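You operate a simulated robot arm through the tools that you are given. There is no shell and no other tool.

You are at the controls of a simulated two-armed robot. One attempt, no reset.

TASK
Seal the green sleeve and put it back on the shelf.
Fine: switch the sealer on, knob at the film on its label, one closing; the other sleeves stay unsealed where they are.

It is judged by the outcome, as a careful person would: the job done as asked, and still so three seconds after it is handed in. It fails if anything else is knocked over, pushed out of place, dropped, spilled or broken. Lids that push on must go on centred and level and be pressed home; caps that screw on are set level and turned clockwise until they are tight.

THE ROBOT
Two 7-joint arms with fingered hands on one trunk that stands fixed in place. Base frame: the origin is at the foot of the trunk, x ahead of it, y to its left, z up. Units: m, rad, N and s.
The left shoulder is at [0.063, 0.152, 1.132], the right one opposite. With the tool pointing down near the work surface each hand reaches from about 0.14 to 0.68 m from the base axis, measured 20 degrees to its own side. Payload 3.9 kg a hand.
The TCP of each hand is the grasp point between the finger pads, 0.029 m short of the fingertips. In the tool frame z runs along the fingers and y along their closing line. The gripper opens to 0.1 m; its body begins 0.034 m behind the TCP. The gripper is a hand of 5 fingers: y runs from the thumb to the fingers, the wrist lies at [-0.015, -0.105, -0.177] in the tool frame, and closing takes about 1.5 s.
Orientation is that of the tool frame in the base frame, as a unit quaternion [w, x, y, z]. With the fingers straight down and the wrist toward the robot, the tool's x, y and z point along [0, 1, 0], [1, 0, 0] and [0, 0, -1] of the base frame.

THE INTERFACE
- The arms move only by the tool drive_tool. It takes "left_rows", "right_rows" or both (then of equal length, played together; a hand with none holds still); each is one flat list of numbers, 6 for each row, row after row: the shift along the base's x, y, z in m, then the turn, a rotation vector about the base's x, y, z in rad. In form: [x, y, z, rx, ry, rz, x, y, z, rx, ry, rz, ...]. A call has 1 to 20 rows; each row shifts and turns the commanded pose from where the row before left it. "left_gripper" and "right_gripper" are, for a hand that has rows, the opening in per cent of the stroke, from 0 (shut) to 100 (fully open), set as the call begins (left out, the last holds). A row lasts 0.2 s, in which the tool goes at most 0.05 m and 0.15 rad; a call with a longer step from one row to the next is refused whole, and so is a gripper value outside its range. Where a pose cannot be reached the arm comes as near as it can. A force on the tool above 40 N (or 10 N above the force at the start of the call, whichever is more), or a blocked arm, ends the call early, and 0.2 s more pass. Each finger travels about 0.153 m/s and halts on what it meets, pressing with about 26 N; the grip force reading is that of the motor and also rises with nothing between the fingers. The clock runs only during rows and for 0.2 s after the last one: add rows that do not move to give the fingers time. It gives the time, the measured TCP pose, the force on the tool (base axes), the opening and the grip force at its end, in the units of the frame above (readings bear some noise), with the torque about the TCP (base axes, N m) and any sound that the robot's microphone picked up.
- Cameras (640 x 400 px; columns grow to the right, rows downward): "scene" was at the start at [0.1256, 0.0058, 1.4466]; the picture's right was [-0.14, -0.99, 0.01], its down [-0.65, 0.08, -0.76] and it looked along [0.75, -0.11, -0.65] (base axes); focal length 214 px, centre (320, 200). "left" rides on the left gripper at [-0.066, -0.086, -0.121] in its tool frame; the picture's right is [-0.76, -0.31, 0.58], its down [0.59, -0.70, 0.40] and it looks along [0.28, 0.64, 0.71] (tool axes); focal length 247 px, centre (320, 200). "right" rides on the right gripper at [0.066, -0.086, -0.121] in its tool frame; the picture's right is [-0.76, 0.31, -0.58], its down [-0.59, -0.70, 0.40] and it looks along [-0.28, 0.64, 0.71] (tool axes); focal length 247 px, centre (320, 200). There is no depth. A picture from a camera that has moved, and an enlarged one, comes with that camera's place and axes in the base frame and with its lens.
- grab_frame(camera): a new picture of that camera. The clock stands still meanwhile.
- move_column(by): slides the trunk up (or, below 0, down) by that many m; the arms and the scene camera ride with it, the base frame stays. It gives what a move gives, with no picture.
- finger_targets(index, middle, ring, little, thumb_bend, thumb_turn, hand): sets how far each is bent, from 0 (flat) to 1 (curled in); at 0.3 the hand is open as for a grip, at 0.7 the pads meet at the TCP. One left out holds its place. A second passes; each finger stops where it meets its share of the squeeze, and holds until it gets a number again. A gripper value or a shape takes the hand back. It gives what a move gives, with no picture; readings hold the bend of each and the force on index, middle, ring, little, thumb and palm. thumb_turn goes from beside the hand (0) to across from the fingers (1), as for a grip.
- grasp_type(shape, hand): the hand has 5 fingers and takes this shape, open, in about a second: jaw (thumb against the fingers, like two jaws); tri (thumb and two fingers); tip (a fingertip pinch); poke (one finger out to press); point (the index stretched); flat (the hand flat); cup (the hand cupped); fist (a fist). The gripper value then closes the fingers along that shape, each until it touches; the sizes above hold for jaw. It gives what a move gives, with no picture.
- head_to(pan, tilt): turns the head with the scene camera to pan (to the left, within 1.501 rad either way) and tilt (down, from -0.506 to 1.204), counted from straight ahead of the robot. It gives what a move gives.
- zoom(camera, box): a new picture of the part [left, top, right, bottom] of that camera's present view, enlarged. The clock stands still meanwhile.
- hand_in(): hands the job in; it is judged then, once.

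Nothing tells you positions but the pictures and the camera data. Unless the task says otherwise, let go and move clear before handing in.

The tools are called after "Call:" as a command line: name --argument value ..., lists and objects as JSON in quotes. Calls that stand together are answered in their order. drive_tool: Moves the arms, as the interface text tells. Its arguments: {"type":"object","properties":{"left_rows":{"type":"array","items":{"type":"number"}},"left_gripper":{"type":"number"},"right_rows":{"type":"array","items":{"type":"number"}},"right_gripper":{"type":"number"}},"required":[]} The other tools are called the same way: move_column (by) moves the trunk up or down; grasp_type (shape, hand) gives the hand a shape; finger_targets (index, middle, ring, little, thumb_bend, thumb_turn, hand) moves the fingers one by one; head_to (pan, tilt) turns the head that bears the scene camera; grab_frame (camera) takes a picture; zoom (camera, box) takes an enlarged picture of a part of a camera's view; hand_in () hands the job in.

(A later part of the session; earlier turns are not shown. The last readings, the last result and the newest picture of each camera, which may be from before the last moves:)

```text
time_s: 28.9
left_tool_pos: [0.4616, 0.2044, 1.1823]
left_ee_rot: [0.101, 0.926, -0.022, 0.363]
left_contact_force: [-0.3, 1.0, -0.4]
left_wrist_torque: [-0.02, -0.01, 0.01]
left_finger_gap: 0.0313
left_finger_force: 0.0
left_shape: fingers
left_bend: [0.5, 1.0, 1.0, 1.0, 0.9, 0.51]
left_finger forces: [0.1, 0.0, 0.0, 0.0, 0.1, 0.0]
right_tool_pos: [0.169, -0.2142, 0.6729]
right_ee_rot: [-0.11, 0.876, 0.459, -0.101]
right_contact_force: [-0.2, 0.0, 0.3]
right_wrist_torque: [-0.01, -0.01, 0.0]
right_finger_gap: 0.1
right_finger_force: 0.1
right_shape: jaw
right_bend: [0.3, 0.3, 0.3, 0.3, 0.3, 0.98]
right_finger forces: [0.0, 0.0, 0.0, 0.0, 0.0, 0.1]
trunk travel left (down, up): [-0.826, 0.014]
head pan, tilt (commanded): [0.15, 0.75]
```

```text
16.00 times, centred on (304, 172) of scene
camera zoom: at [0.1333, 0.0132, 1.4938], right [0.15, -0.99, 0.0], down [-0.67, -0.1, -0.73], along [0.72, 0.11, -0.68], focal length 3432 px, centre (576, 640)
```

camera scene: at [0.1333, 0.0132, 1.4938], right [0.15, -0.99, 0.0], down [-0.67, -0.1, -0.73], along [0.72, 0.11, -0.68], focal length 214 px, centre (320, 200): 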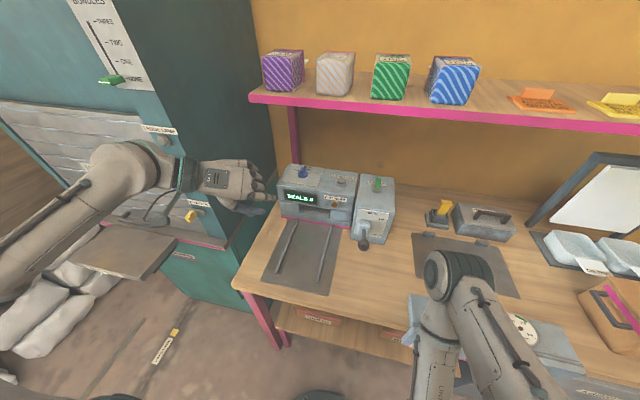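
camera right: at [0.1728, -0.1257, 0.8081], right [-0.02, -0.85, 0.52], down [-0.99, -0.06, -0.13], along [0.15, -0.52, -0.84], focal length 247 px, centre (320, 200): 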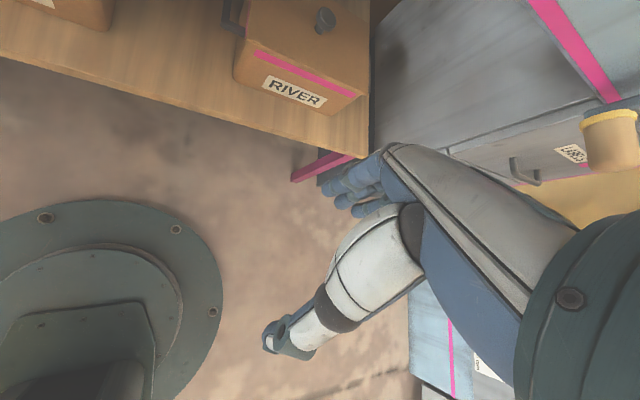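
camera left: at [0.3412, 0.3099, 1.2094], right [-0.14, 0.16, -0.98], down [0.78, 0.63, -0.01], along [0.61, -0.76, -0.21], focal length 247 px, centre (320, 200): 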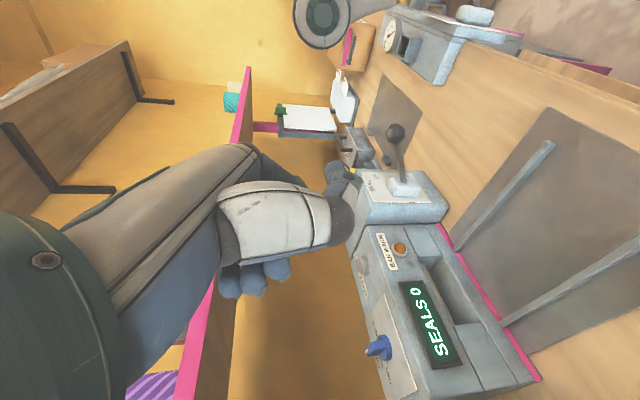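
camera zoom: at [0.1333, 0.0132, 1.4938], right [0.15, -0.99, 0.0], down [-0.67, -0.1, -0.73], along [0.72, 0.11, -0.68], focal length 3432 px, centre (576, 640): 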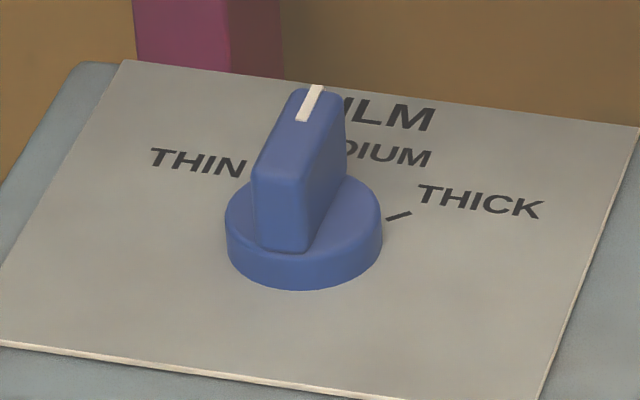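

The knob centre is at about (0.761, 0.171, 1.03) with its fin pointing straight back at MEDIUM; the THICK tick is 45° to the right, so THIN is 45° to the left. The cabinet is too near for the rolled wrist there, so I roll the hand back to wrist-toward-robot while moving forward a little.

Call:
drive_tool --left_rows '[0.009, -0.002, 0, -0.0957, 0.0288, 0.1024, 0.009, -0.002, 0, -0.0957, 0.0288, 0.1024, 0.009, -0.002, 0, -0.0957, 0.0288, 0.1024, 0.009, -0.002, 0, -0.0957, 0.0288, 0.1024, 0.009, -0.002, 0, -0.0957, 0.0288, 0.1024, 0.009, -0.002, 0, -0.0957, 0.0288, 0.1024, 0.009, -0.002, 0, -0.0957, 0.0288, 0.1024, 0.009, -0.002, 0, -0.0957, 0.0288, 0.1024, 0.009, -0.002, 0, -0.0957, 0.0288, 0.1024, 0.009, -0.002, 0, -0.0957, 0.0288, 0.1024, 0.009, -0.002, 0, -0.0957, 0.0288, 0.1024]'

Call:
finger_targets --hand "left" --index 0.7 --middle 1.0 --ring 1.0 --little 1.0 --thumb_bend 0.5 --thumb_turn 0.3

Call:
grab_frame --camera "left"

Call:
grab_frame --camera "scene"

```text
time_s: 31.3
left_tool_pos: [0.5613, 0.1806, 1.1807]
left_ee_rot: [0.329, 0.668, 0.641, 0.187]
left_contact_force: [-0.4, -0.2, 0.1]
left_wrist_torque: [0.06, 0.02, -0.01]
left_finger_gap: 0.0314
left_finger_force: 0.0
left_shape: fingers
left_bend: [0.5, 1.0, 1.0, 1.0, 0.9, 0.51]
left_finger forces: [0.0, 0.0, 0.0, 0.1, 0.1, 0.0]
right_tool_pos: [0.17, -0.215, 0.6733]
right_ee_rot: [-0.11, 0.875, 0.459, -0.102]
right_contact_force: [-0.2, -0.6, 0.0]
right_wrist_torque: [0.0, -0.01, -0.01]
right_finger_gap: 0.1002
right_finger_force: 0.0
right_shape: jaw
right_bend: [0.3, 0.3, 0.3, 0.3, 0.3, 0.98]
right_finger forces: [0.0, 0.0, 0.1, 0.0, 0.0, 0.0]
trunk travel left (down, up): [-0.826, 0.014]
head pan, tilt (commanded): [0.15, 0.75]
```

```text
time_s: 32.3
left_tool_pos: [0.5601, 0.1812, 1.1805]
left_ee_rot: [0.33, 0.668, 0.641, 0.185]
left_contact_force: [0.0, 0.0, -0.1]
left_wrist_torque: [-0.01, -0.01, 0.01]
left_finger_gap: 0.0768
left_finger_force: 0.0
left_shape: fingers
left_bend: [0.7, 1.0, 1.0, 1.0, 0.5, 0.3]
left_finger forces: [0.0, 0.0, 0.0, 0.0, 0.1, 0.1]
right_tool_pos: [0.1693, -0.2148, 0.6741]
right_ee_rot: [-0.11, 0.876, 0.459, -0.102]
right_contact_force: [0.0, 0.3, 0.1]
right_wrist_torque: [0.0, 0.02, 0.01]
right_finger_gap: 0.0998
right_finger_force: 0.0
right_shape: jaw
right_bend: [0.3, 0.3, 0.3, 0.3, 0.3, 0.98]
right_finger forces: [0.0, 0.0, 0.0, 0.0, 0.0, 0.0]
trunk travel left (down, up): [-0.826, 0.014]
head pan, tilt (commanded): [0.15, 0.75]
```

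```text
taken
camera left: at [0.4081, 0.1385, 1.22], right [0.08, -0.87, -0.49], down [-0.18, 0.47, -0.86], along [0.98, 0.16, -0.12], focal length 247 px, centre (320, 200)
```

left: 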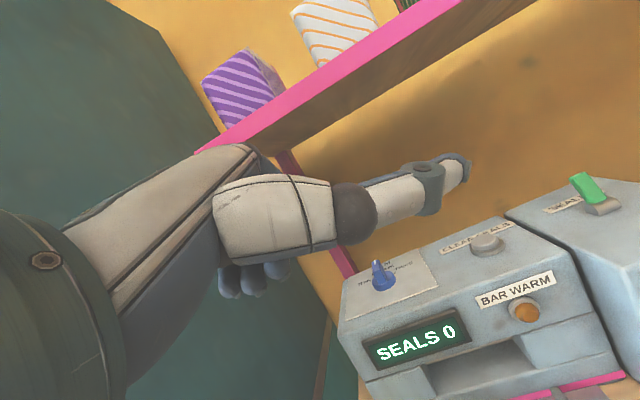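

```text
taken
camera scene: at [0.1339, 0.0129, 1.4938], right [0.15, -0.99, 0.0], down [-0.67, -0.1, -0.73], along [0.72, 0.11, -0.68], focal length 214 px, centre (320, 200)
```

scene: 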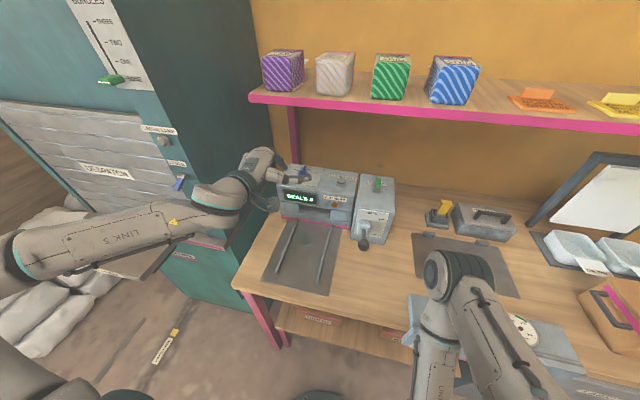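

The switch now leans back (on). The thumb is sticking out on the camera side; I'll look closer at the hand from the scene camera.

Call:
zoom --camera "scene" --box '[230, 135, 350, 210]'

Call:
zoom --camera "left" --box '[200, 130, 480, 305]'

```text
5.33 times, centred on (290, 172) of scene
camera zoom: at [0.1339, 0.0129, 1.4938], right [0.15, -0.99, 0.0], down [-0.67, -0.1, -0.73], along [0.72, 0.11, -0.68], focal length 1144 px, centre (480, 347)
```

zoom: 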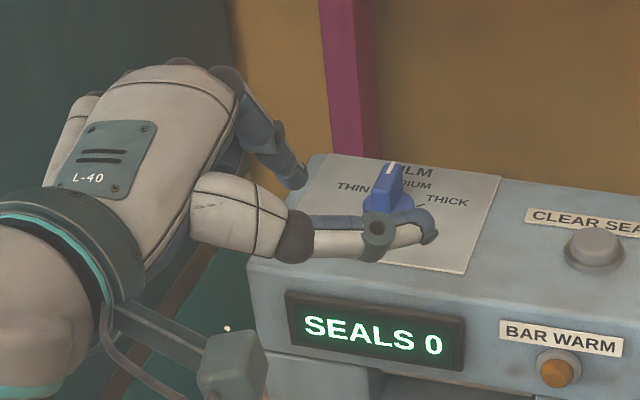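

```text
2.29 times, centred on (340, 218) of left
camera zoom: at [0.4081, 0.1385, 1.22], right [0.08, -0.87, -0.49], down [-0.18, 0.47, -0.86], along [0.98, 0.16, -0.12], focal length 564 px, centre (274, 160)
```

zoom: 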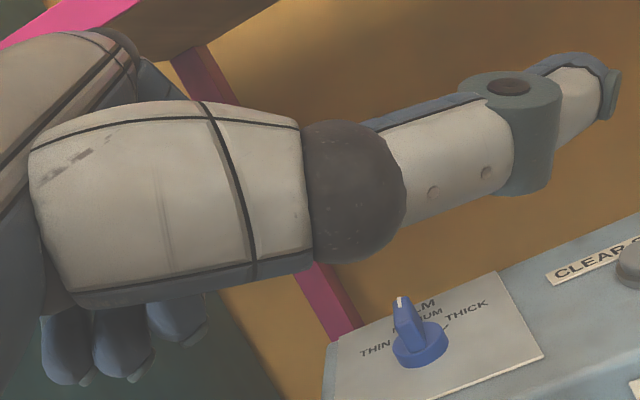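

The index points forward-down with its tip about (-0.005, 0.010, 0.029) in the tool frame. I'll curl the thumb away, square the hand and approach the left side of the knob's fin from above.

Call:
finger_targets --hand "left" --thumb_bend 1.0 --thumb_turn 1.0

Call:
drive_tool --left_rows '[0.02, 0.005, -0.005, 0, 0, 0.14, 0.02, 0.005, -0.005, 0, 0, 0.14, 0.02, 0.005, -0.01, 0, 0.15, 0, 0.02, 0.005, -0.01, 0, 0.15, 0, 0.02, 0, -0.02, 0, 0, 0, 0.02, 0, -0.02, 0, 0, 0]'

Call:
grab_frame --camera "left"

Call:
zoom --camera "scene" --box '[260, 140, 340, 190]'

```text
time_s: 33.3
left_tool_pos: [0.5597, 0.1823, 1.1796]
left_ee_rot: [0.33, 0.669, 0.64, 0.185]
left_contact_force: [-0.1, 0.8, 1.0]
left_wrist_torque: [-0.02, 0.02, 0.03]
left_finger_gap: 0.0257
left_finger_force: 0.1
left_shape: fingers
left_bend: [0.69, 1.0, 1.0, 1.0, 0.97, 0.93]
left_finger forces: [0.0, 0.0, 0.1, 0.0, 0.0, 0.0]
right_tool_pos: [0.1701, -0.2142, 0.6734]
right_ee_rot: [-0.109, 0.875, 0.46, -0.101]
right_contact_force: [0.4, -0.5, 0.5]
right_wrist_torque: [0.02, 0.01, 0.0]
right_finger_gap: 0.1002
right_finger_force: 0.1
right_shape: jaw
right_bend: [0.3, 0.3, 0.3, 0.3, 0.3, 0.98]
right_finger forces: [0.1, 0.0, 0.1, 0.1, 0.0, 0.0]
trunk travel left (down, up): [-0.826, 0.014]
head pan, tilt (commanded): [0.15, 0.75]
```

```text
time_s: 34.7
left_tool_pos: [0.6819, 0.1993, 1.1113]
left_ee_rot: [0.188, 0.6, 0.765, 0.141]
left_contact_force: [-0.2, 0.2, -0.3]
left_wrist_torque: [-0.04, 0.0, 0.01]
left_finger_gap: 0.0258
left_finger_force: 0.0
left_shape: fingers
left_bend: [0.69, 1.0, 1.0, 1.0, 0.97, 0.93]
left_finger forces: [0.1, 0.0, 0.1, 0.1, 0.1, 0.0]
right_tool_pos: [0.1698, -0.2145, 0.6739]
right_ee_rot: [-0.111, 0.875, 0.459, -0.102]
right_contact_force: [0.6, 0.9, 0.4]
right_wrist_torque: [0.03, 0.05, 0.01]
right_finger_gap: 0.1
right_finger_force: 0.0
right_shape: jaw
right_bend: [0.3, 0.3, 0.3, 0.3, 0.3, 0.98]
right_finger forces: [0.0, 0.0, 0.0, 0.1, 0.1, 0.0]
trunk travel left (down, up): [-0.826, 0.014]
head pan, tilt (commanded): [0.15, 0.75]
```

```text
taken
camera left: at [0.5657, 0.1162, 1.1886], right [0.16, -0.81, -0.56], down [-0.55, 0.4, -0.73], along [0.82, 0.42, -0.38], focal length 247 px, centre (320, 200)
```

left: 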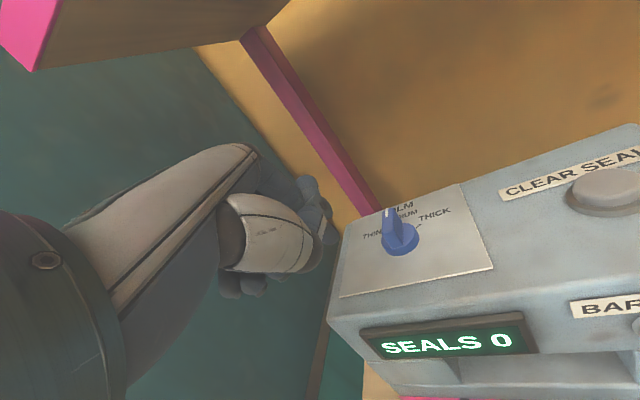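

```text
8.00 times, centred on (300, 165) of scene
camera zoom: at [0.1352, 0.0126, 1.4937], right [0.15, -0.99, 0.0], down [-0.68, -0.1, -0.73], along [0.72, 0.11, -0.68], focal length 1716 px, centre (480, 480)
```

zoom: 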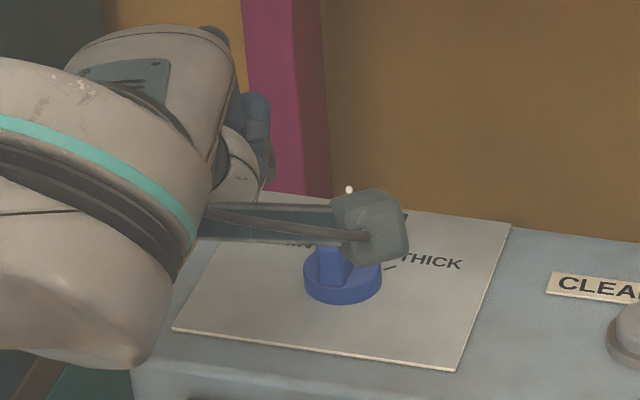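

The wrist camera now sees the knob beside the index. I lower the fingertip to just left of the fin's near end.

Call:
drive_tool --left_rows '[0.015, 0.002, -0.015, 0, 0, 0, 0.015, 0.002, -0.015, 0, 0, 0]'

Call:
grab_frame --camera "left"

Call:
zoom --camera "left" --box '[260, 140, 440, 300]'

```text
time_s: 35.3
left_tool_pos: [0.7101, 0.205, 1.0816]
left_ee_rot: [0.188, 0.601, 0.764, 0.142]
left_contact_force: [-0.4, -1.0, -0.3]
left_wrist_torque: [-0.02, 0.03, 0.0]
left_finger_gap: 0.0258
left_finger_force: 0.1
left_shape: fingers
left_bend: [0.69, 1.0, 1.0, 1.0, 0.97, 0.93]
left_finger forces: [0.0, 0.0, 0.0, 0.0, 0.0, 0.0]
right_tool_pos: [0.1693, -0.2149, 0.6739]
right_ee_rot: [-0.11, 0.876, 0.459, -0.101]
right_contact_force: [-0.6, 0.1, 0.0]
right_wrist_torque: [-0.03, 0.02, -0.04]
right_finger_gap: 0.0999
right_finger_force: 0.1
right_shape: jaw
right_bend: [0.3, 0.3, 0.3, 0.3, 0.3, 0.98]
right_finger forces: [0.0, 0.1, 0.0, 0.0, 0.1, 0.0]
trunk travel left (down, up): [-0.826, 0.014]
head pan, tilt (commanded): [0.15, 0.75]
```

```text
taken
camera left: at [0.5942, 0.1211, 1.1578], right [0.16, -0.81, -0.56], down [-0.55, 0.4, -0.73], along [0.82, 0.42, -0.38], focal length 247 px, centre (320, 200)
```

left: 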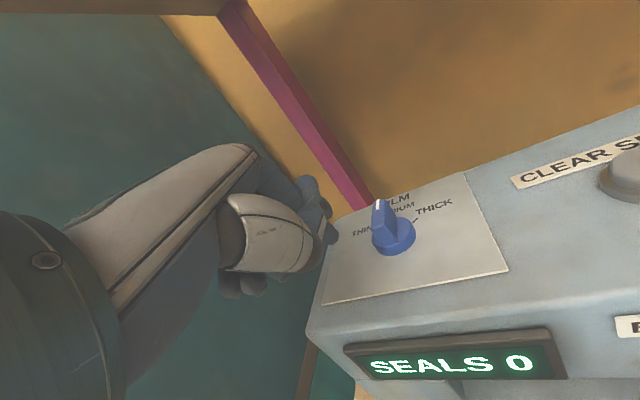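

```text
2.50 times, centred on (350, 220) of left
camera zoom: at [0.5942, 0.1211, 1.1578], right [0.16, -0.81, -0.56], down [-0.55, 0.4, -0.73], along [0.82, 0.42, -0.38], focal length 617 px, centre (245, 150)
```

zoom: 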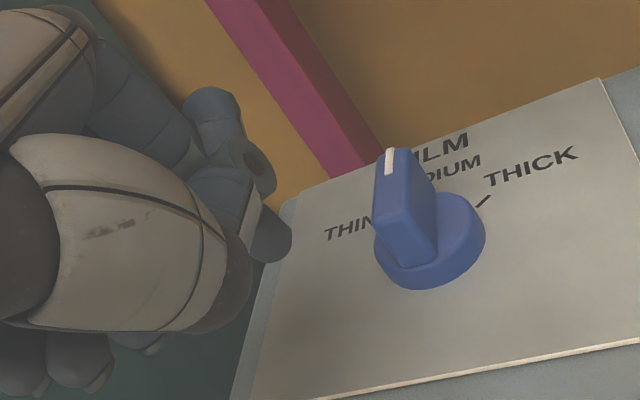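

The index tip is left of the knob as planned. I lower it to fin height, then push right in small steps.

Call:
drive_tool --left_rows '[0.007, -0.003, -0.012, 0, 0, 0, 0.006, -0.003, -0.012, 0, 0, 0]'

Call:
zoom --camera "left" --box '[260, 140, 440, 300]'

Call:
drive_tool --left_rows '[0, -0.008, 0, 0, 0, 0, 0, -0.007, 0, 0, 0, 0]'

Call:
zoom --camera "left" --box '[260, 140, 440, 300]'

```text
time_s: 35.9
left_tool_pos: [0.724, 0.1987, 1.0581]
left_ee_rot: [0.187, 0.6, 0.765, 0.141]
left_contact_force: [0.0, 0.9, 0.3]
left_wrist_torque: [-0.02, 0.02, 0.02]
left_finger_gap: 0.0257
left_finger_force: 0.1
left_shape: fingers
left_bend: [0.69, 1.0, 1.0, 1.0, 0.97, 0.93]
left_finger forces: [0.0, 0.0, 0.0, 0.1, 0.0, 0.0]
right_tool_pos: [0.17, -0.2153, 0.6748]
right_ee_rot: [-0.11, 0.875, 0.46, -0.102]
right_contact_force: [0.2, 0.7, 0.9]
right_wrist_torque: [0.01, 0.03, -0.05]
right_finger_gap: 0.1
right_finger_force: 0.1
right_shape: jaw
right_bend: [0.3, 0.3, 0.3, 0.3, 0.3, 0.98]
right_finger forces: [0.0, 0.1, 0.0, 0.0, 0.0, 0.0]
trunk travel left (down, up): [-0.826, 0.014]
head pan, tilt (commanded): [0.15, 0.75]
```

```text
2.50 times, centred on (350, 220) of left
camera zoom: at [0.6075, 0.1153, 1.1349], right [0.16, -0.81, -0.56], down [-0.55, 0.4, -0.73], along [0.82, 0.42, -0.38], focal length 617 px, centre (245, 150)
```

zoom: 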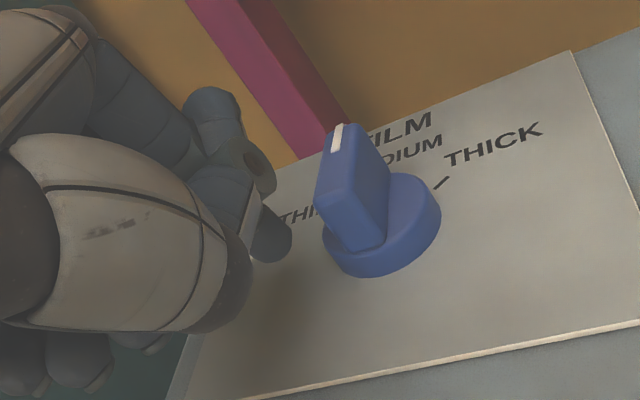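

```text
time_s: 36.5
left_tool_pos: [0.7242, 0.1826, 1.0576]
left_ee_rot: [0.189, 0.6, 0.764, 0.142]
left_contact_force: [-0.7, 0.3, -0.8]
left_wrist_torque: [0.02, -0.01, 0.01]
left_finger_gap: 0.0256
left_finger_force: 0.0
left_shape: fingers
left_bend: [0.69, 1.0, 1.0, 1.0, 0.97, 0.93]
left_finger forces: [0.8, 0.1, 0.1, 0.0, 0.0, 0.0]
right_tool_pos: [0.1692, -0.2143, 0.6741]
right_ee_rot: [-0.11, 0.876, 0.459, -0.101]
right_contact_force: [-1.0, 0.2, 0.4]
right_wrist_torque: [0.01, 0.01, 0.01]
right_finger_gap: 0.1
right_finger_force: 0.0
right_shape: jaw
right_bend: [0.3, 0.3, 0.3, 0.3, 0.3, 0.98]
right_finger forces: [0.0, 0.0, 0.0, 0.0, 0.1, 0.0]
trunk travel left (down, up): [-0.826, 0.014]
head pan, tilt (commanded): [0.15, 0.75]
```

```text
2.50 times, centred on (350, 220) of left
camera zoom: at [0.6068, 0.0998, 1.1351], right [0.16, -0.81, -0.56], down [-0.55, 0.4, -0.73], along [0.82, 0.42, -0.38], focal length 617 px, centre (245, 150)
```

zoom: 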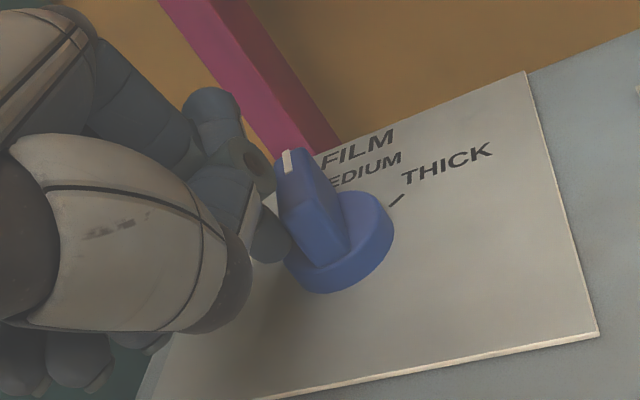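

The fin is turning toward THIN. I continue in fine steps and watch.

Call:
drive_tool --left_rows '[0, -0.004, 0, 0, 0, 0]'

Call:
zoom --camera "left" --box '[260, 140, 440, 300]'

```text
time_s: 36.9
left_tool_pos: [0.723, 0.1789, 1.0571]
left_ee_rot: [0.187, 0.6, 0.765, 0.142]
left_contact_force: [-1.1, 0.3, 0.3]
left_wrist_torque: [0.02, 0.0, -0.03]
left_finger_gap: 0.0255
left_finger_force: 0.0
left_shape: fingers
left_bend: [0.69, 1.0, 1.0, 1.0, 0.97, 0.93]
left_finger forces: [0.2, 0.0, 0.0, 0.0, 0.0, 0.0]
right_tool_pos: [0.168, -0.2141, 0.6749]
right_ee_rot: [-0.109, 0.875, 0.46, -0.101]
right_contact_force: [-0.2, -0.5, 0.7]
right_wrist_torque: [-0.03, 0.0, -0.02]
right_finger_gap: 0.1
right_finger_force: 0.3
right_shape: jaw
right_bend: [0.3, 0.3, 0.3, 0.3, 0.3, 0.98]
right_finger forces: [0.0, 0.0, 0.0, 0.0, 0.0, 0.1]
trunk travel left (down, up): [-0.826, 0.014]
head pan, tilt (commanded): [0.15, 0.75]
```

```text
2.50 times, centred on (350, 220) of left
camera zoom: at [0.6074, 0.0959, 1.1347], right [0.16, -0.81, -0.56], down [-0.55, 0.4, -0.73], along [0.82, 0.42, -0.38], focal length 617 px, centre (245, 150)
```

zoom: 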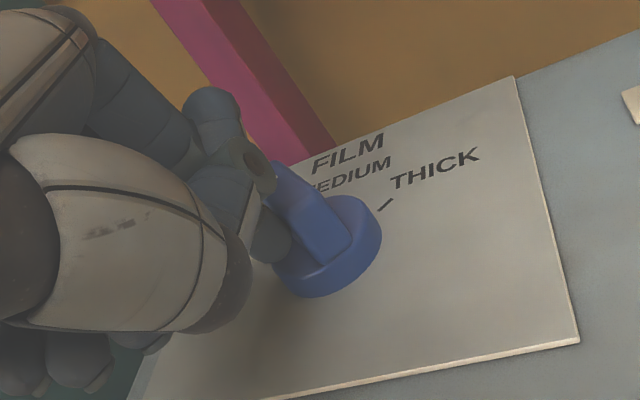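

Call:
drive_tool --left_rows '[0, -0.004, 0, 0, 0, 0]'

Call:
zoom --camera "left" --box '[260, 140, 440, 300]'

```text
time_s: 37.3
left_tool_pos: [0.7233, 0.1753, 1.0578]
left_ee_rot: [0.187, 0.6, 0.765, 0.142]
left_contact_force: [-1.0, 0.8, 0.1]
left_wrist_torque: [0.02, 0.01, 0.06]
left_finger_gap: 0.0258
left_finger_force: 1.1
left_shape: fingers
left_bend: [0.69, 1.0, 1.0, 1.0, 0.97, 0.93]
left_finger forces: [0.8, 0.1, 0.0, 0.0, 0.0, 0.0]
right_tool_pos: [0.1704, -0.2136, 0.6742]
right_ee_rot: [-0.11, 0.875, 0.459, -0.101]
right_contact_force: [-0.3, 1.1, 0.8]
right_wrist_torque: [-0.01, 0.02, -0.05]
right_finger_gap: 0.0999
right_finger_force: 0.2
right_shape: jaw
right_bend: [0.3, 0.3, 0.3, 0.3, 0.3, 0.98]
right_finger forces: [0.1, 0.1, 0.1, 0.0, 0.0, 0.1]
trunk travel left (down, up): [-0.826, 0.014]
head pan, tilt (commanded): [0.15, 0.75]
```

```text
2.50 times, centred on (350, 220) of left
camera zoom: at [0.6073, 0.0931, 1.1348], right [0.16, -0.81, -0.56], down [-0.55, 0.4, -0.73], along [0.82, 0.42, -0.38], focal length 617 px, centre (245, 150)
```

zoom: 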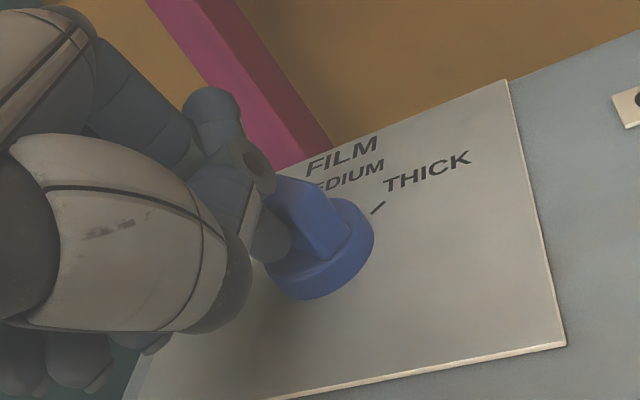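

I'll lift the finger away to the left and back, and look at the knob from above.

Call:
drive_tool --left_rows '[-0.003, 0.012, 0, 0, 0, 0, -0.01, 0.01, 0.02, 0, 0, 0, -0.02, 0.0, 0.03, 0, 0, 0, -0.03, 0.0, 0.03, 0, 0, 0, -0.04, 0.0, 0.02, 0, 0, 0, -0.04, 0, 0.01, 0, 0, 0]'

Call:
zoom --camera "scene" --box '[284, 160, 324, 185]'

Call:
grab_frame --camera "left"

Call:
grab_frame --camera "scene"

```text
time_s: 38.7
left_tool_pos: [0.5788, 0.2006, 1.1672]
left_ee_rot: [0.188, 0.6, 0.765, 0.141]
left_contact_force: [0.6, 0.0, 0.4]
left_wrist_torque: [0.0, -0.01, -0.01]
left_finger_gap: 0.0256
left_finger_force: 0.1
left_shape: fingers
left_bend: [0.69, 1.0, 1.0, 1.0, 0.97, 0.93]
left_finger forces: [0.0, 0.1, 0.0, 0.0, 0.1, 0.1]
right_tool_pos: [0.1683, -0.2141, 0.6732]
right_ee_rot: [-0.11, 0.876, 0.459, -0.1]
right_contact_force: [0.6, -0.7, -0.1]
right_wrist_torque: [0.02, -0.03, 0.01]
right_finger_gap: 0.0999
right_finger_force: 0.0
right_shape: jaw
right_bend: [0.3, 0.3, 0.3, 0.3, 0.3, 0.98]
right_finger forces: [0.0, 0.0, 0.0, 0.1, 0.0, 0.1]
trunk travel left (down, up): [-0.826, 0.014]
head pan, tilt (commanded): [0.15, 0.75]
```

```text
16.00 times, centred on (304, 172) of scene
camera zoom: at [0.1314, 0.013, 1.494], right [0.15, -0.99, 0.0], down [-0.67, -0.1, -0.73], along [0.72, 0.11, -0.68], focal length 3432 px, centre (576, 640)
```

zoom: 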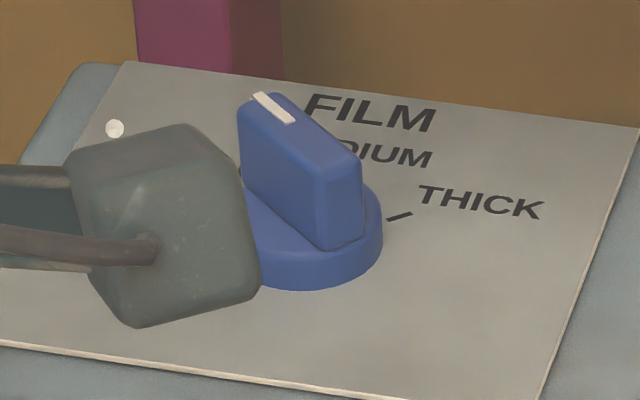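

```text
taken
camera left: at [0.4628, 0.1173, 1.245], right [0.16, -0.81, -0.56], down [-0.55, 0.4, -0.74], along [0.82, 0.42, -0.38], focal length 247 px, centre (320, 200)
```

left: 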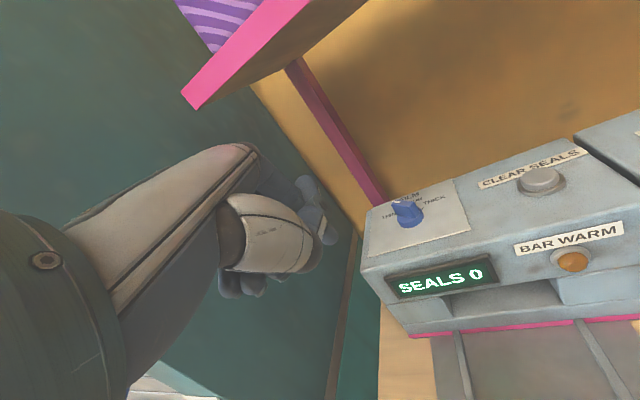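

```text
taken
camera scene: at [0.1314, 0.013, 1.494], right [0.15, -0.99, 0.0], down [-0.67, -0.1, -0.73], along [0.72, 0.11, -0.68], focal length 214 px, centre (320, 200)
```

scene: 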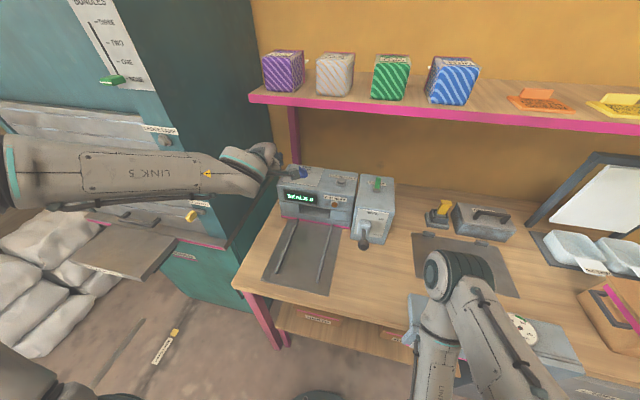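

By the picture geometry the fin now points about 44° to the left, right at THIN. I'll check the lamp and the knob again from here.

Call:
zoom --camera "left" --box '[360, 160, 640, 335]'

Call:
zoom --camera "scene" --box '[270, 155, 430, 255]'

```text
2.29 times, centred on (500, 248) of left
camera zoom: at [0.4628, 0.1173, 1.245], right [0.16, -0.81, -0.56], down [-0.55, 0.4, -0.74], along [0.82, 0.42, -0.38], focal length 564 px, centre (-91, 91)
```

zoom: 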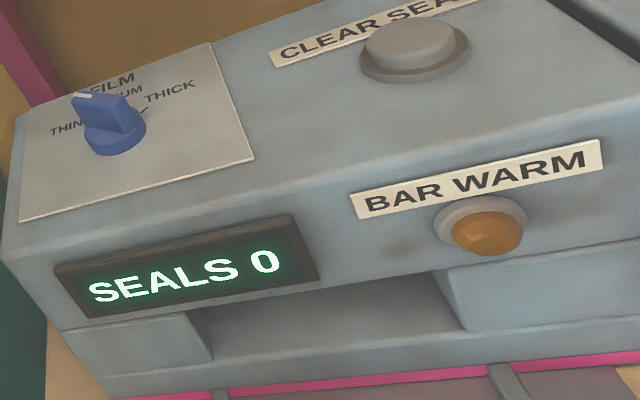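

```text
4.00 times, centred on (350, 205) of scene
camera zoom: at [0.1314, 0.013, 1.494], right [0.15, -0.99, 0.0], down [-0.67, -0.1, -0.73], along [0.72, 0.11, -0.68], focal length 858 px, centre (200, 180)
```

zoom: 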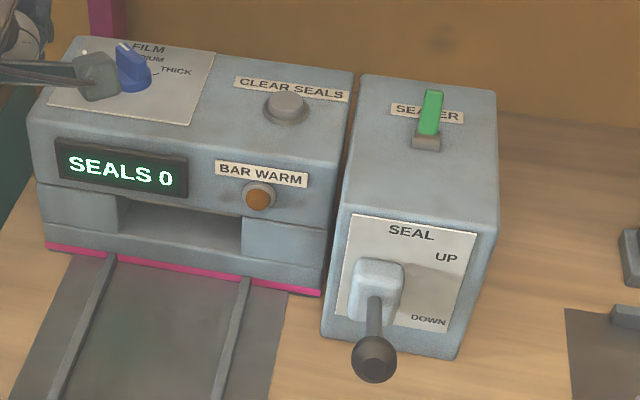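

The lamp is still dull, so the bar is warming. Meanwhile I'll roll the hand back so its closing line lies along y, with fingers 30° below horizontal, and move toward the front of the green sleeve.

Call:
drive_tool --left_rows '[-0.0045, -0.0115, 0.0064, 0.0976, -0.0318, -0.1018, -0.0045, -0.0115, 0.0064, 0.0976, -0.0318, -0.1018, -0.0045, -0.0115, 0.0064, 0.0976, -0.0318, -0.1018, -0.0045, -0.0115, 0.0064, 0.0976, -0.0318, -0.1018, -0.0045, -0.0115, 0.0064, 0.0976, -0.0318, -0.1018, -0.0045, -0.0115, 0.0064, 0.0976, -0.0318, -0.1018, -0.0045, -0.0115, 0.0064, 0.0976, -0.0318, -0.1018, -0.0045, -0.0115, 0.0064, 0.0976, -0.0318, -0.1018, -0.0045, -0.0115, 0.0064, 0.0976, -0.0318, -0.1018, -0.0045, -0.0115, 0.0064, 0.0976, -0.0318, -0.1018, -0.0045, -0.0115, 0.0064, 0.0976, -0.0318, -0.1018, -0.0045, -0.0115, 0.0064, 0.0976, -0.0318, -0.1018, -0.0045, -0.0115, 0.0064, 0.0976, -0.0318, -0.1018]'

Call:
grab_frame --camera "scene"

Call:
grab_frame --camera "left"

```text
time_s: 41.5
left_tool_pos: [0.5237, 0.0477, 1.2507]
left_ee_rot: [0.001, 0.866, -0.001, 0.5]
left_contact_force: [0.0, 0.3, -0.5]
left_wrist_torque: [0.01, -0.02, -0.02]
left_finger_gap: 0.0255
left_finger_force: 0.1
left_shape: fingers
left_bend: [0.69, 1.0, 1.0, 1.0, 0.97, 0.93]
left_finger forces: [0.0, 0.0, 0.1, 0.1, 0.0, 0.0]
right_tool_pos: [0.171, -0.2145, 0.6735]
right_ee_rot: [-0.11, 0.875, 0.46, -0.102]
right_contact_force: [0.0, 0.6, 0.3]
right_wrist_torque: [0.01, -0.01, 0.02]
right_finger_gap: 0.0997
right_finger_force: 0.1
right_shape: jaw
right_bend: [0.3, 0.3, 0.3, 0.3, 0.3, 0.98]
right_finger forces: [0.0, 0.0, 0.0, 0.0, 0.1, 0.0]
trunk travel left (down, up): [-0.826, 0.014]
head pan, tilt (commanded): [0.15, 0.75]
```

```text
taken
camera scene: at [0.1344, 0.0134, 1.4937], right [0.15, -0.99, 0.0], down [-0.67, -0.1, -0.73], along [0.72, 0.11, -0.68], focal length 214 px, centre (320, 200)
```

scene: 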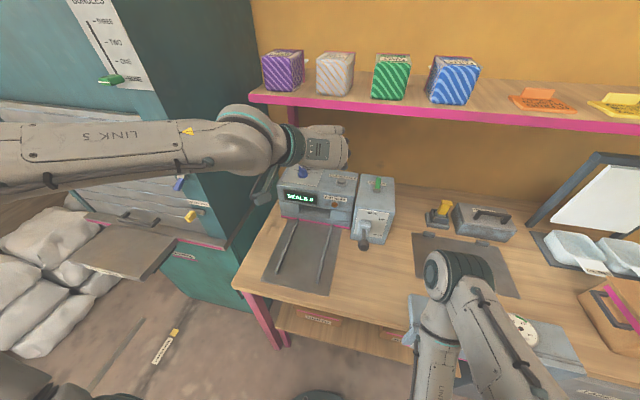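

```text
taken
camera left: at [0.385, 0.1342, 1.2543], right [0.12, 0.31, -0.94], down [0.64, 0.7, 0.31], along [0.76, -0.64, -0.11], focal length 247 px, centre (320, 200)
```

left: 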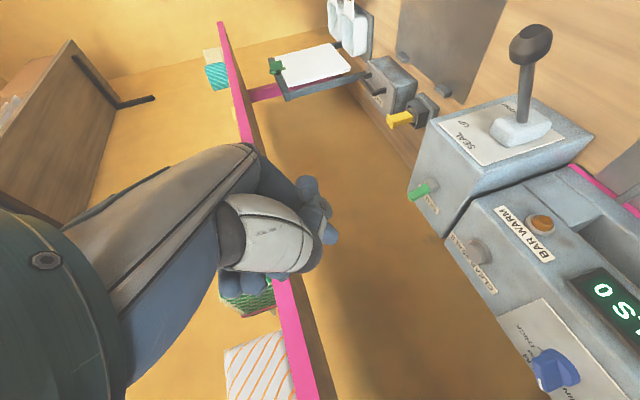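

Orientation reached exactly. I'll set the tri shape (open) and rise in front of the green sleeve to see it with the wrist camera.

Call:
grasp_type --hand "left" --shape "tri"

Call:
drive_tool --left_rows '[0.012, -0.022, 0.026, 0, 0, 0, 0.012, -0.022, 0.026, 0, 0, 0, 0.012, -0.022, 0.026, 0, 0, 0, 0.012, -0.022, 0.026, 0, 0, 0, 0.012, -0.022, 0.026, 0, 0, 0]'

Call:
grab_frame --camera "left"

Call:
grab_frame --camera "scene"

```text
time_s: 42.4
left_tool_pos: [0.5224, 0.047, 1.2508]
left_ee_rot: [0.0, 0.866, 0.0, 0.5]
left_contact_force: [-0.5, -0.3, -0.4]
left_wrist_torque: [0.02, 0.02, 0.02]
left_finger_gap: 0.0997
left_finger_force: 0.1
left_shape: tri
left_bend: [0.3, 0.3, 0.99, 0.99, 0.3, 0.98]
left_finger forces: [0.1, 0.1, 0.1, 0.1, 0.1, 0.1]
right_tool_pos: [0.1702, -0.2134, 0.6742]
right_ee_rot: [-0.11, 0.876, 0.459, -0.101]
right_contact_force: [0.5, -0.1, 0.3]
right_wrist_torque: [-0.02, 0.02, -0.06]
right_finger_gap: 0.1002
right_finger_force: 0.1
right_shape: jaw
right_bend: [0.3, 0.3, 0.3, 0.3, 0.3, 0.98]
right_finger forces: [0.0, 0.1, 0.0, 0.0, 0.1, 0.1]
trunk travel left (down, up): [-0.826, 0.014]
head pan, tilt (commanded): [0.15, 0.75]
```

```text
time_s: 43.6
left_tool_pos: [0.5821, -0.0646, 1.3831]
left_ee_rot: [-0.001, 0.867, -0.001, 0.499]
left_contact_force: [0.3, -0.8, 0.1]
left_wrist_torque: [0.03, 0.03, 0.02]
left_finger_gap: 0.0997
left_finger_force: 0.1
left_shape: tri
left_bend: [0.3, 0.3, 0.99, 0.99, 0.3, 0.98]
left_finger forces: [0.0, 0.0, 0.0, 0.1, 0.0, 0.0]
right_tool_pos: [0.169, -0.2147, 0.673]
right_ee_rot: [-0.109, 0.876, 0.459, -0.101]
right_contact_force: [-0.3, -0.6, -0.2]
right_wrist_torque: [0.03, 0.02, -0.05]
right_finger_gap: 0.1001
right_finger_force: 0.0
right_shape: jaw
right_bend: [0.3, 0.3, 0.3, 0.3, 0.3, 0.98]
right_finger forces: [0.1, 0.1, 0.0, 0.0, 0.0, 0.1]
trunk travel left (down, up): [-0.826, 0.014]
head pan, tilt (commanded): [0.15, 0.75]
```

```text
taken
camera left: at [0.4445, 0.0225, 1.3865], right [0.12, 0.31, -0.94], down [0.64, 0.7, 0.31], along [0.76, -0.64, -0.11], focal length 247 px, centre (320, 200)
```

left: 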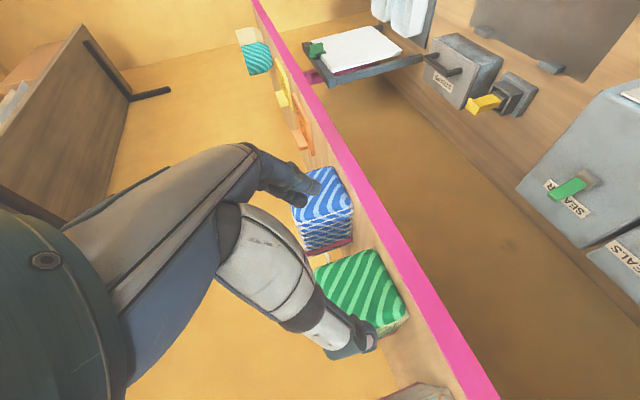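

```text
taken
camera scene: at [0.1342, 0.0115, 1.4937], right [0.15, -0.99, 0.0], down [-0.67, -0.1, -0.73], along [0.72, 0.11, -0.68], focal length 214 px, centre (320, 200)
```

scene: 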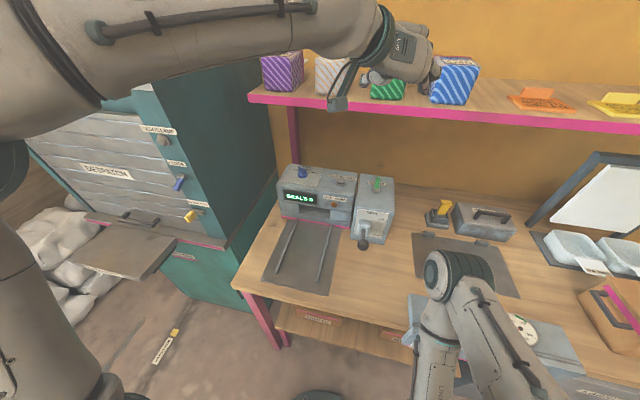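

I see the green sleeve beyond the open thumb and fingers. I'll zoom in for its edges relative to the hand.

Call:
zoom --camera "left" --box '[230, 130, 430, 370]'

Call:
zoom --camera "scene" --box '[320, 20, 500, 130]'

```text
1.67 times, centred on (330, 250) of left
camera zoom: at [0.4445, 0.0225, 1.3865], right [0.12, 0.31, -0.94], down [0.64, 0.7, 0.31], along [0.76, -0.64, -0.11], focal length 412 px, centre (303, 117)
```

zoom: 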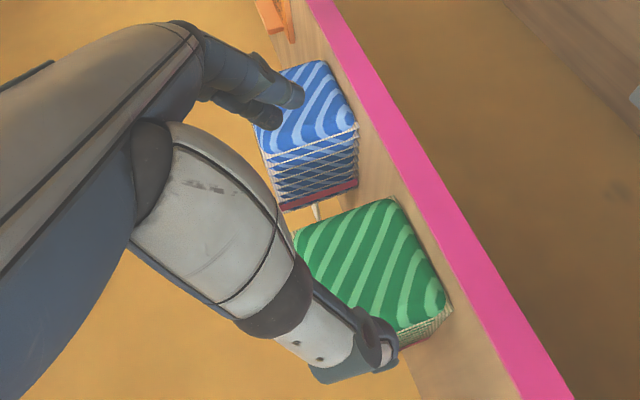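

```text
3.56 times, centred on (410, 75) of scene
camera zoom: at [0.1342, 0.0115, 1.4937], right [0.15, -0.99, 0.0], down [-0.67, -0.1, -0.73], along [0.72, 0.11, -0.68], focal length 763 px, centre (0, 644)
```

zoom: 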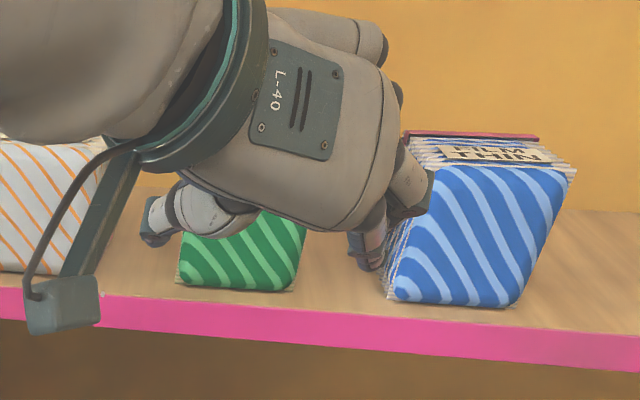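

The green sleeve spans y≈-0.029…-0.107 with its front at x≈0.70, and the hand is centred on it. I'll advance to just before it at grip height.

Call:
drive_tool --left_rows '[0.025, -0.002, -0.012, 0, 0, 0, 0.025, -0.001, -0.011, 0, 0, 0, 0.015, 0, 0, 0, 0, 0]'

Call:
zoom --camera "left" --box '[230, 130, 470, 390]'

Call:
zoom --camera "scene" --box '[320, 20, 500, 130]'

```text
time_s: 44.4
left_tool_pos: [0.6481, -0.0634, 1.359]
left_ee_rot: [0.0, 0.866, 0.0, 0.5]
left_contact_force: [0.5, 0.0, 0.3]
left_wrist_torque: [-0.03, -0.01, 0.0]
left_finger_gap: 0.0998
left_finger_force: 0.0
left_shape: tri
left_bend: [0.3, 0.3, 0.99, 0.99, 0.3, 0.98]
left_finger forces: [0.1, 0.0, 0.0, 0.1, 0.1, 0.0]
right_tool_pos: [0.1698, -0.2141, 0.6744]
right_ee_rot: [-0.11, 0.875, 0.459, -0.102]
right_contact_force: [-0.2, 0.3, -0.1]
right_wrist_torque: [0.04, 0.01, 0.03]
right_finger_gap: 0.1
right_finger_force: 0.1
right_shape: jaw
right_bend: [0.3, 0.3, 0.3, 0.3, 0.3, 0.98]
right_finger forces: [0.0, 0.0, 0.0, 0.0, 0.0, 0.0]
trunk travel left (down, up): [-0.826, 0.014]
head pan, tilt (commanded): [0.15, 0.75]
```

```text
1.54 times, centred on (350, 260) of left
camera zoom: at [0.5094, 0.0224, 1.3618], right [0.12, 0.31, -0.94], down [0.64, 0.7, 0.31], along [0.76, -0.64, -0.11], focal length 380 px, centre (274, 108)
```

zoom: 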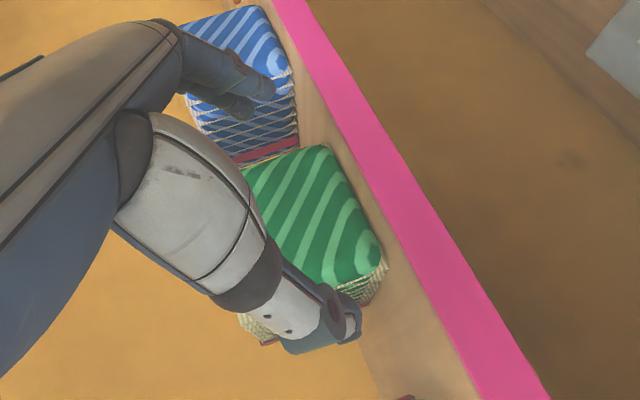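

```text
3.56 times, centred on (410, 75) of scene
camera zoom: at [0.1338, 0.0134, 1.4938], right [0.15, -0.99, 0.0], down [-0.67, -0.1, -0.73], along [0.72, 0.11, -0.68], focal length 763 px, centre (0, 644)
```

zoom: 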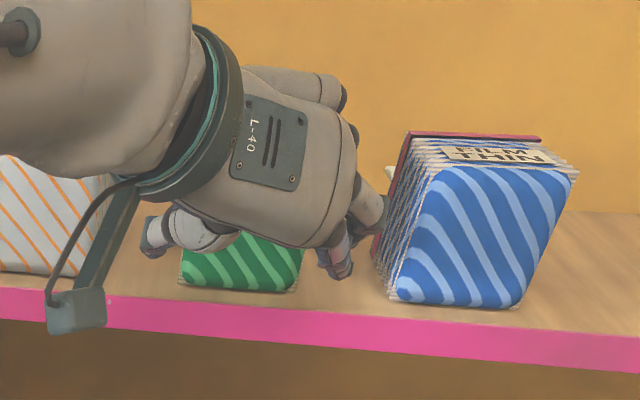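

The thumb and fingers straddle the sleeve with about a centimetre on each side. I advance slowly.

Call:
drive_tool --left_rows '[0.015, -0.001, 0, 0, 0, 0, 0.015, -0.001, 0, 0, 0, 0, 0.015, 0, 0, 0, 0, 0]'

Call:
zoom --camera "left" --box '[230, 130, 470, 390]'

Call:
zoom --camera "scene" --box '[320, 20, 500, 130]'

```text
time_s: 45.2
left_tool_pos: [0.6923, -0.0662, 1.3582]
left_ee_rot: [0.001, 0.867, -0.001, 0.499]
left_contact_force: [-1.7, 0.3, -0.1]
left_wrist_torque: [-0.01, 0.0, 0.03]
left_finger_gap: 0.0998
left_finger_force: 0.0
left_shape: tri
left_bend: [0.3, 0.3, 0.99, 0.99, 0.3, 0.98]
left_finger forces: [0.1, 0.0, 0.5, 0.0, 0.0, 0.2]
right_tool_pos: [0.1699, -0.2142, 0.6739]
right_ee_rot: [-0.11, 0.875, 0.46, -0.102]
right_contact_force: [0.1, 0.0, -0.7]
right_wrist_torque: [-0.02, 0.01, -0.01]
right_finger_gap: 0.1
right_finger_force: 0.1
right_shape: jaw
right_bend: [0.3, 0.3, 0.3, 0.3, 0.3, 0.98]
right_finger forces: [0.0, 0.0, 0.0, 0.0, 0.1, 0.1]
trunk travel left (down, up): [-0.826, 0.014]
head pan, tilt (commanded): [0.15, 0.75]
```

```text
1.54 times, centred on (350, 260) of left
camera zoom: at [0.5542, 0.02, 1.3604], right [0.12, 0.31, -0.94], down [0.64, 0.7, 0.31], along [0.76, -0.64, -0.11], focal length 380 px, centre (274, 108)
```

zoom: 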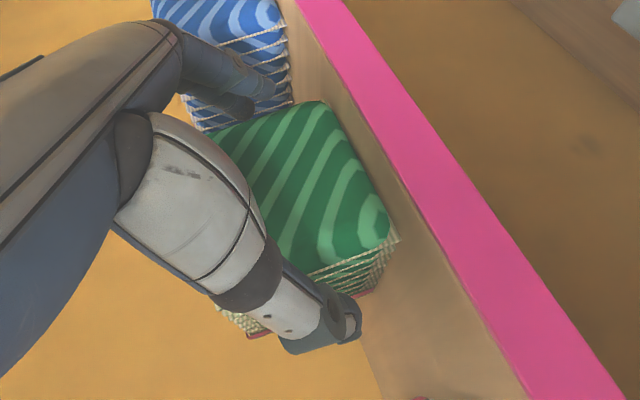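

```text
3.56 times, centred on (410, 75) of scene
camera zoom: at [0.1345, 0.0128, 1.4937], right [0.15, -0.99, 0.0], down [-0.67, -0.1, -0.73], along [0.72, 0.11, -0.68], focal length 763 px, centre (0, 644)
```

zoom: 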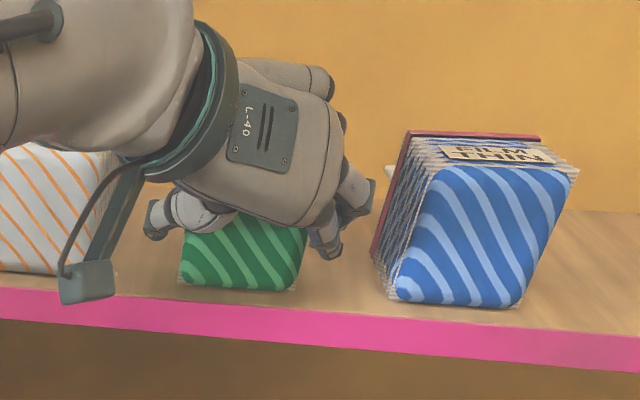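

The curled ring finger just touched the sleeve front (1.7 N). I'll back off a bit and open ring and little finger alongside the others so the hand can go deeper.

Call:
drive_tool --left_rows '[-0.015, 0, 0, 0, 0, 0, -0.02, 0, 0, 0, 0, 0, -0.02, 0, 0, 0, 0, 0]'

Call:
finger_targets --hand "left" --index 0.3 --middle 0.3 --ring 0.3 --little 0.3 --thumb_bend 0.3 --thumb_turn 1.0

Call:
zoom --camera "left" --box '[230, 130, 470, 390]'

Call:
zoom --camera "scene" --box '[320, 20, 500, 130]'

```text
time_s: 46.0
left_tool_pos: [0.6358, -0.0667, 1.358]
left_ee_rot: [0.0, 0.866, 0.0, 0.5]
left_contact_force: [-0.5, -0.6, -0.6]
left_wrist_torque: [-0.03, 0.03, 0.0]
left_finger_gap: 0.0999
left_finger_force: 0.1
left_shape: tri
left_bend: [0.3, 0.3, 0.99, 0.99, 0.3, 0.98]
left_finger forces: [0.0, 0.0, 0.0, 0.0, 0.0, 0.0]
right_tool_pos: [0.1685, -0.2123, 0.6741]
right_ee_rot: [-0.109, 0.876, 0.459, -0.101]
right_contact_force: [0.7, -0.1, -0.6]
right_wrist_torque: [0.0, 0.01, 0.02]
right_finger_gap: 0.1002
right_finger_force: 0.1
right_shape: jaw
right_bend: [0.3, 0.3, 0.3, 0.3, 0.3, 0.98]
right_finger forces: [0.1, 0.0, 0.1, 0.1, 0.1, 0.0]
trunk travel left (down, up): [-0.826, 0.014]
head pan, tilt (commanded): [0.15, 0.75]
```

```text
time_s: 47.0
left_tool_pos: [0.6365, -0.0673, 1.3569]
left_ee_rot: [0.0, 0.866, -0.001, 0.501]
left_contact_force: [-1.0, -0.1, 0.5]
left_wrist_torque: [0.01, -0.01, 0.0]
left_finger_gap: 0.0982
left_finger_force: 0.1
left_shape: fingers
left_bend: [0.3, 0.3, 0.3, 0.3, 0.3, 0.97]
left_finger forces: [0.1, 0.0, 0.0, 0.0, 0.0, 0.1]
right_tool_pos: [0.1693, -0.2153, 0.6739]
right_ee_rot: [-0.11, 0.876, 0.459, -0.102]
right_contact_force: [0.4, 0.5, -0.1]
right_wrist_torque: [0.0, 0.01, 0.02]
right_finger_gap: 0.1
right_finger_force: 0.1
right_shape: jaw
right_bend: [0.3, 0.3, 0.3, 0.3, 0.3, 0.98]
right_finger forces: [0.0, 0.1, 0.1, 0.0, 0.0, 0.1]
trunk travel left (down, up): [-0.826, 0.014]
head pan, tilt (commanded): [0.15, 0.75]
```

```text
1.54 times, centred on (350, 260) of left
camera zoom: at [0.4987, 0.0193, 1.3607], right [0.12, 0.31, -0.94], down [0.64, 0.7, 0.31], along [0.76, -0.64, -0.11], focal length 380 px, centre (274, 108)
```

zoom: 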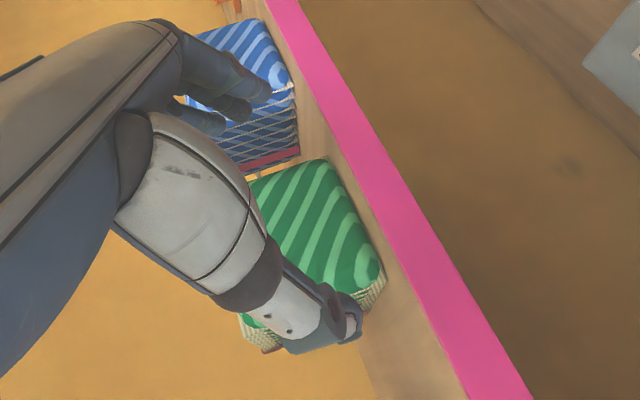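

```text
3.56 times, centred on (410, 75) of scene
camera zoom: at [0.1337, 0.013, 1.4938], right [0.15, -0.99, 0.0], down [-0.67, -0.1, -0.73], along [0.72, 0.11, -0.68], focal length 763 px, centre (0, 644)
```

zoom: 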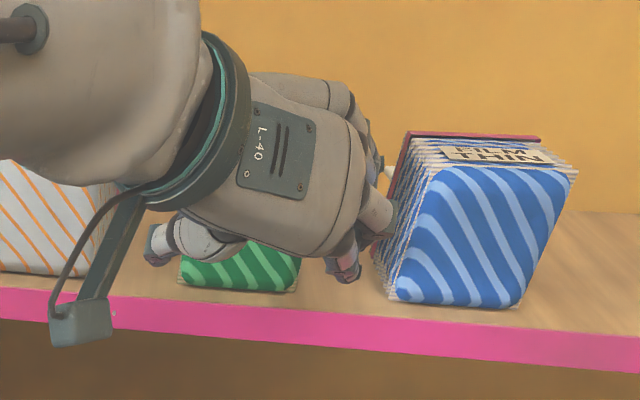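

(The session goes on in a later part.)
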